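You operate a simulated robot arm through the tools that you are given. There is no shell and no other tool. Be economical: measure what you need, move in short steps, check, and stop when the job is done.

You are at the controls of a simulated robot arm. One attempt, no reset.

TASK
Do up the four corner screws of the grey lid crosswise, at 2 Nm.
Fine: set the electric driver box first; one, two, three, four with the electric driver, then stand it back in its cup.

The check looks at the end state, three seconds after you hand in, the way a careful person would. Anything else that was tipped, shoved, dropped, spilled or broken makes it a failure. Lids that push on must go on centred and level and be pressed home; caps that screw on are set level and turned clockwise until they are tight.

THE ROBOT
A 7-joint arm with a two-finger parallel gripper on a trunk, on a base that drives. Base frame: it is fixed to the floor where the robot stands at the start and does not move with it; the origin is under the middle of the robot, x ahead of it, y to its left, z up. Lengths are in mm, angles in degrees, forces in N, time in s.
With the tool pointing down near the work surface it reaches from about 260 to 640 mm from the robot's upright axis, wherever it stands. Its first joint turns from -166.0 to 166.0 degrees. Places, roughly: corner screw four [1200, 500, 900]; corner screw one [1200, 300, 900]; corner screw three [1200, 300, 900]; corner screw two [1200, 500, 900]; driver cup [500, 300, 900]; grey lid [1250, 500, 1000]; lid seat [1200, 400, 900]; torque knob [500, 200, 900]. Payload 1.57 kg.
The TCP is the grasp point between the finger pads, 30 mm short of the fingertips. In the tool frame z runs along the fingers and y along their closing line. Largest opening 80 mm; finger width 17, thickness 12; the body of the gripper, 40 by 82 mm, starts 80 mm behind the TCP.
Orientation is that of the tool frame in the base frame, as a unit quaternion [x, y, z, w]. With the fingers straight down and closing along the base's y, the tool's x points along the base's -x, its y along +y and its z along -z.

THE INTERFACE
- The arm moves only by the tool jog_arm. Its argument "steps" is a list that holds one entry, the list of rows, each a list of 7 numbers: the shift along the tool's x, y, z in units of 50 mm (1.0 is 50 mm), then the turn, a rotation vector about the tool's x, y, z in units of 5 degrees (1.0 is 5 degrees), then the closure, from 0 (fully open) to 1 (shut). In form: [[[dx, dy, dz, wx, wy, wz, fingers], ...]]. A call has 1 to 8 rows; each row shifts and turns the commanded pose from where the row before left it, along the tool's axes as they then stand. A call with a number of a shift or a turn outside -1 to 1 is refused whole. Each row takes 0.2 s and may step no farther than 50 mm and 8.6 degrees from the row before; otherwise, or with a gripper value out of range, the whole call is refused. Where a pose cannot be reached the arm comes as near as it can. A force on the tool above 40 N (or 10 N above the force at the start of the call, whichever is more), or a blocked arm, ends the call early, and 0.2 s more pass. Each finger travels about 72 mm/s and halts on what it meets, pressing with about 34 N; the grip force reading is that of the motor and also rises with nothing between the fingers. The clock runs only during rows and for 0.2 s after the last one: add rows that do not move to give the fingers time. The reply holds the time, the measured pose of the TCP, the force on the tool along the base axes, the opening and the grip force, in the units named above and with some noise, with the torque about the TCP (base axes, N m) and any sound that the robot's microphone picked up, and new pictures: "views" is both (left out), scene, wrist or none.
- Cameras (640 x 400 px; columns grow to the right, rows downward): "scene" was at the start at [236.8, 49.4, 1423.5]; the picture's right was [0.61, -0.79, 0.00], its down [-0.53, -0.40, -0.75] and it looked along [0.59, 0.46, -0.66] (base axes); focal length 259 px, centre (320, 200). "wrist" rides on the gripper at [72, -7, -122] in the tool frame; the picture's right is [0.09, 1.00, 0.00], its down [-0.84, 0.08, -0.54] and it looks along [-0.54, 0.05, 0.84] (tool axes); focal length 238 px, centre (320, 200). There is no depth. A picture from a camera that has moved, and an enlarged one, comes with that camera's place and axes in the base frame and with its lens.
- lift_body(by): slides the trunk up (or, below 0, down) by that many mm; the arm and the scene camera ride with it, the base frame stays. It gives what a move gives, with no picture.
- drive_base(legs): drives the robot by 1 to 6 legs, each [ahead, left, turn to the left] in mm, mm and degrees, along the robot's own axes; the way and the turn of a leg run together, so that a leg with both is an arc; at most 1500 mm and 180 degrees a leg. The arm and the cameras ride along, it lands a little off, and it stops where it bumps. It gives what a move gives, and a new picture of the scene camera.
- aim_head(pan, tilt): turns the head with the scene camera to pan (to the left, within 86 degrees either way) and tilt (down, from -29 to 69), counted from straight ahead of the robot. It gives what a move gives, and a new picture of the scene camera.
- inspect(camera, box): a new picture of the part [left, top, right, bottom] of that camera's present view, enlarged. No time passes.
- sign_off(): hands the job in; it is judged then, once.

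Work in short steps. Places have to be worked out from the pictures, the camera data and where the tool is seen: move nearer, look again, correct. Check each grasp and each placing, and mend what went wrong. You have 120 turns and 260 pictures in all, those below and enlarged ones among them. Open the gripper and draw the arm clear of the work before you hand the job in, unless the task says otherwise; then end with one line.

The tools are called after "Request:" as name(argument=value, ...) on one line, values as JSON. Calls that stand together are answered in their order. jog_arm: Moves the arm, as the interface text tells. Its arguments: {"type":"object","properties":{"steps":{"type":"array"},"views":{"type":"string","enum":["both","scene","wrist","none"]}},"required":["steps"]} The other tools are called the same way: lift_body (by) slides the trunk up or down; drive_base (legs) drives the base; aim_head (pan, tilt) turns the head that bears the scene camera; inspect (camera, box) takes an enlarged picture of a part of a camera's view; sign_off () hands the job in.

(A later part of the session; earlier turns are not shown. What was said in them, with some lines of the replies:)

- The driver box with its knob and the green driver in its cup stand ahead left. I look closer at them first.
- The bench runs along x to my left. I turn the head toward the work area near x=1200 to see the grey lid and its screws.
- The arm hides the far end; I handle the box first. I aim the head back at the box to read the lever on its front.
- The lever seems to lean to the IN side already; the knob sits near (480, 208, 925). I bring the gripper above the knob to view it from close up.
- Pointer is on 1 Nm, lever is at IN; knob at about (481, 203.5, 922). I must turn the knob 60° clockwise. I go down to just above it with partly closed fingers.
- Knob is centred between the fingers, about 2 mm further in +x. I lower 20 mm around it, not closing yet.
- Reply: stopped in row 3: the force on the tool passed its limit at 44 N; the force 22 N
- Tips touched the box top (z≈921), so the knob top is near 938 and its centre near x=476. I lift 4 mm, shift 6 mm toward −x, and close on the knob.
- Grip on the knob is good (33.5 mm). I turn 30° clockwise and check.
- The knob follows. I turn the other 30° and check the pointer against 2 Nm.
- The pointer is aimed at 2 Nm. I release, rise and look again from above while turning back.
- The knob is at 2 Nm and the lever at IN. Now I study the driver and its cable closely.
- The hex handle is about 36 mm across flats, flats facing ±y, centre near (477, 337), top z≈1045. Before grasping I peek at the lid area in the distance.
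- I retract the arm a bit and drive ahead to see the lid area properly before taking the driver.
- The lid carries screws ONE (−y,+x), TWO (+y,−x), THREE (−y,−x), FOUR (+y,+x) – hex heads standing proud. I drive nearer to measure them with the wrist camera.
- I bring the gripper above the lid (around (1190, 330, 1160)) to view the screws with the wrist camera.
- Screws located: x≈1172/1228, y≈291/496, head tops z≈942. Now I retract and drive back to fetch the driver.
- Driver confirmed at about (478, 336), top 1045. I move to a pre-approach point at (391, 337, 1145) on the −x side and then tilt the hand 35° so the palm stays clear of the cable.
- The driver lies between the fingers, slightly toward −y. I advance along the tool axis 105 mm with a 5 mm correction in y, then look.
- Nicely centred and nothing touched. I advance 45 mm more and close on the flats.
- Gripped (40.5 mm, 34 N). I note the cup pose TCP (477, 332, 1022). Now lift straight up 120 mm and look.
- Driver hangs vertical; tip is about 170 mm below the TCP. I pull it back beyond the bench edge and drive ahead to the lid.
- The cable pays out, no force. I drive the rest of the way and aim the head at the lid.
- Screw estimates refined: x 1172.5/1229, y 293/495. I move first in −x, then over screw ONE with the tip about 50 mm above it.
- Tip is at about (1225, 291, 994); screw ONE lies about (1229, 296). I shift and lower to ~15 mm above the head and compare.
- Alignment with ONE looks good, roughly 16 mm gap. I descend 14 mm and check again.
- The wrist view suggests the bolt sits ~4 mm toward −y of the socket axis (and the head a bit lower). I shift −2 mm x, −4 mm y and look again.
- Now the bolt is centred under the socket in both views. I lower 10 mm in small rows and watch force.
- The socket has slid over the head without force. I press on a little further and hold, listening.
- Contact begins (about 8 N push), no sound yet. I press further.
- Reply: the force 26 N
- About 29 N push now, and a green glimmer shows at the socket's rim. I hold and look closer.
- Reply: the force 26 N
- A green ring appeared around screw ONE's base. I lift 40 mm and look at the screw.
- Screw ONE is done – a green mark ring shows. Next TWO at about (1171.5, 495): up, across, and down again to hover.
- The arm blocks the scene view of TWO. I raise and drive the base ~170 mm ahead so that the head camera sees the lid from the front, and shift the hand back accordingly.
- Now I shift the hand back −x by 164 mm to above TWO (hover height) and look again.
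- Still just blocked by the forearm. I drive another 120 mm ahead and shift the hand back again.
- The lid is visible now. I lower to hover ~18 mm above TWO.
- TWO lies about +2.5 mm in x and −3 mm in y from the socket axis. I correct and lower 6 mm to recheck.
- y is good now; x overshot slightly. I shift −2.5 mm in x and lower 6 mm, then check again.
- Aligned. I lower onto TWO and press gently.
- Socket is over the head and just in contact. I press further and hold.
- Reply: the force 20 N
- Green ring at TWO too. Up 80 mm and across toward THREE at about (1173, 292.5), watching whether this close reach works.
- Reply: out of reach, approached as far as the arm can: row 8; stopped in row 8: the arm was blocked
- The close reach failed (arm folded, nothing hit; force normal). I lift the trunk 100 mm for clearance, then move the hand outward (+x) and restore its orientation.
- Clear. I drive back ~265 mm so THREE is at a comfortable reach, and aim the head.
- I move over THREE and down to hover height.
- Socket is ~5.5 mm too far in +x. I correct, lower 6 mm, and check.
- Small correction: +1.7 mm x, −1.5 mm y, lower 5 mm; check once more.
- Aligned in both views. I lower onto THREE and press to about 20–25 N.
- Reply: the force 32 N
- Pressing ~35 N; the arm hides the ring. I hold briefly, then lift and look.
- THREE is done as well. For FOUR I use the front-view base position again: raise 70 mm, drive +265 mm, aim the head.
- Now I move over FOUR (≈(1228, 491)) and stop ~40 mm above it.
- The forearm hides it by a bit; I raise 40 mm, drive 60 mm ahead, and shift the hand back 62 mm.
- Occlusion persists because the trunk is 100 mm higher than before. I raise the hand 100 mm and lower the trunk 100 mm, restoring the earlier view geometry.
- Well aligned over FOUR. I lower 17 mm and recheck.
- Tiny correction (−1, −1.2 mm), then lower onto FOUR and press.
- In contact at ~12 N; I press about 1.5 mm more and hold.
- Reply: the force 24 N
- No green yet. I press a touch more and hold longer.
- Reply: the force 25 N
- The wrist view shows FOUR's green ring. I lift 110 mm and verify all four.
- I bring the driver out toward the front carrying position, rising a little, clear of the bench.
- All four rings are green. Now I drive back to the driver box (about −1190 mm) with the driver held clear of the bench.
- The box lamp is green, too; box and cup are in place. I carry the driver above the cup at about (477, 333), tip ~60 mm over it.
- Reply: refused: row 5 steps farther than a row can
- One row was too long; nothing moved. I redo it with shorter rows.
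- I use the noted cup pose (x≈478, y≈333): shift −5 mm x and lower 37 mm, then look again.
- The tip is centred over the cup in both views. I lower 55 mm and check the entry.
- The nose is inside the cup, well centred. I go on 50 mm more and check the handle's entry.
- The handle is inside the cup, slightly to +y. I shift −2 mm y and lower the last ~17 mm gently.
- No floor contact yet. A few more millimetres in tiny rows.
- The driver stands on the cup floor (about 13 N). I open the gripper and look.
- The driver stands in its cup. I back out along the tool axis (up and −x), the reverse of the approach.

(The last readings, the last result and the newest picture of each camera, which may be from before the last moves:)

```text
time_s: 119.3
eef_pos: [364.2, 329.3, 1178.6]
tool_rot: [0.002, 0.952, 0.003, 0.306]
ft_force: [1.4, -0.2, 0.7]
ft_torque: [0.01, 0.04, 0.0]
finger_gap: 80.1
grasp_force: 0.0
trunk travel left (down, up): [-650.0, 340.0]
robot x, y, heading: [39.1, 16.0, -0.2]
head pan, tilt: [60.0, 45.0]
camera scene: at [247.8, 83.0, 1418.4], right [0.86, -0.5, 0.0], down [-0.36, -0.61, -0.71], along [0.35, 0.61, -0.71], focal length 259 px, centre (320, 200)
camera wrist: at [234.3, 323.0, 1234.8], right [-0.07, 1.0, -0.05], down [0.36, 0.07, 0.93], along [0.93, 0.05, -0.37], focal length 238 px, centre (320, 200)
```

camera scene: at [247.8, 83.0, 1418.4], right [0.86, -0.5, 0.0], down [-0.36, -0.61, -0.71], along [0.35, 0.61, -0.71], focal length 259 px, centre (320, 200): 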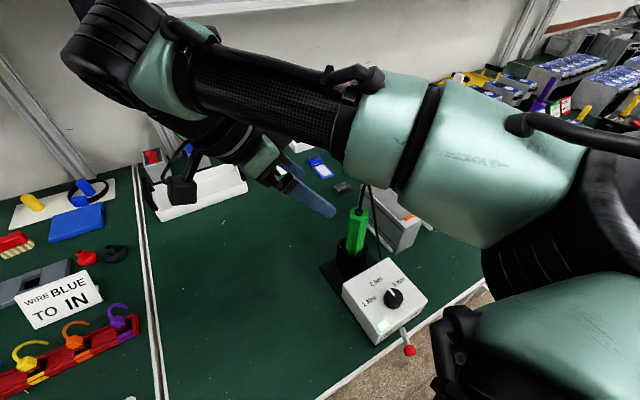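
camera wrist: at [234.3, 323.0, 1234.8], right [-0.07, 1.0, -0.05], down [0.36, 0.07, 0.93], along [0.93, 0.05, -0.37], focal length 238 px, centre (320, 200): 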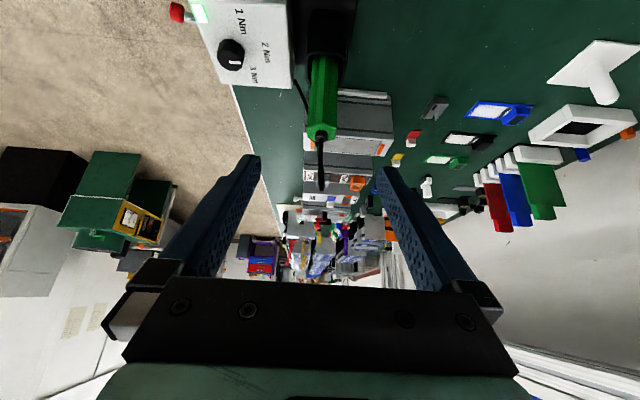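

Driver upright in its cup, box lamp green, knob at 2 Nm. I raise and draw the arm back off the bench, then a final look.

Request:
jog_arm(steps=[[[-0.23, 0, -0.33, 0, 0, 0, 0], [-0.23, -0.6, -0.33, 0, 0, 0, 0], [0, -0.8, 0, 0, 0, 0, 0], [0, -0.8, 0, 0, 0, 0, 0], [0, -0.8, 0, 0, 0, 0, 0], [-0.6, -0.6, 0.43, 0, 0, 0, 0], [-0.6, -0.6, 0.43, 0, 0, 0, 0], [0, 0, 0, 0, 0, 0, 0]]], views="scene")

Request:
inspect(camera="scene", box=[300, 170, 460, 370])

```text
time_s: 121.1
eef_pos: [439.9, 121.9, 1216.6]
tool_rot: [0.002, 0.952, 0.003, 0.306]
ft_force: [0.9, 0.8, -0.1]
ft_torque: [-0.01, -0.01, 0.03]
finger_gap: 80.3
grasp_force: 0.1
trunk travel left (down, up): [-650.0, 340.0]
robot x, y, heading: [36.2, 12.8, -0.1]
head pan, tilt: [60.0, 45.0]
camera scene: at [247.2, 83.4, 1418.5], right [0.87, -0.5, 0.0], down [-0.35, -0.61, -0.71], along [0.35, 0.61, -0.71], focal length 259 px, centre (320, 200)
```

scene: 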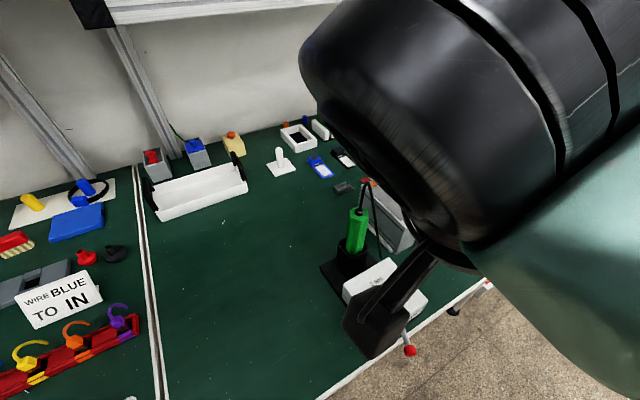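

```text
2.00 times, centred on (380, 270) of scene
camera zoom: at [247.2, 83.4, 1418.5], right [0.87, -0.5, 0.0], down [-0.35, -0.61, -0.71], along [0.35, 0.61, -0.71], focal length 517 px, centre (200, 60)
```

zoom: 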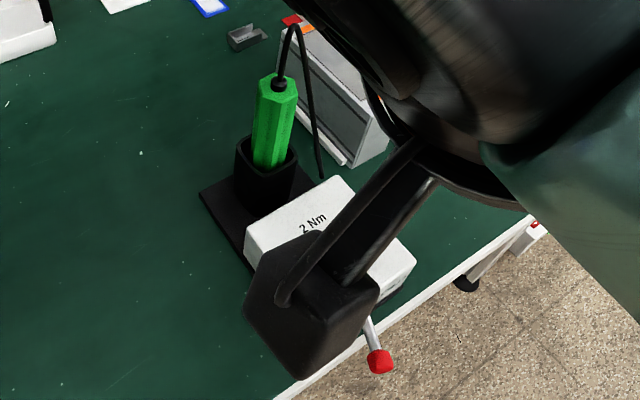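

All four screws show their green marks, the driver stands upright in its cup, and the gripper is open with the arm clear of the work. I hand the job in.

Request:
sign_off()

```text
The job is handed in.
```

The box was set to 2 Nm and IN, screws one, two, three and four were driven crosswise (all four rings and the box lamp showed green), and the driver is back upright in its cup.
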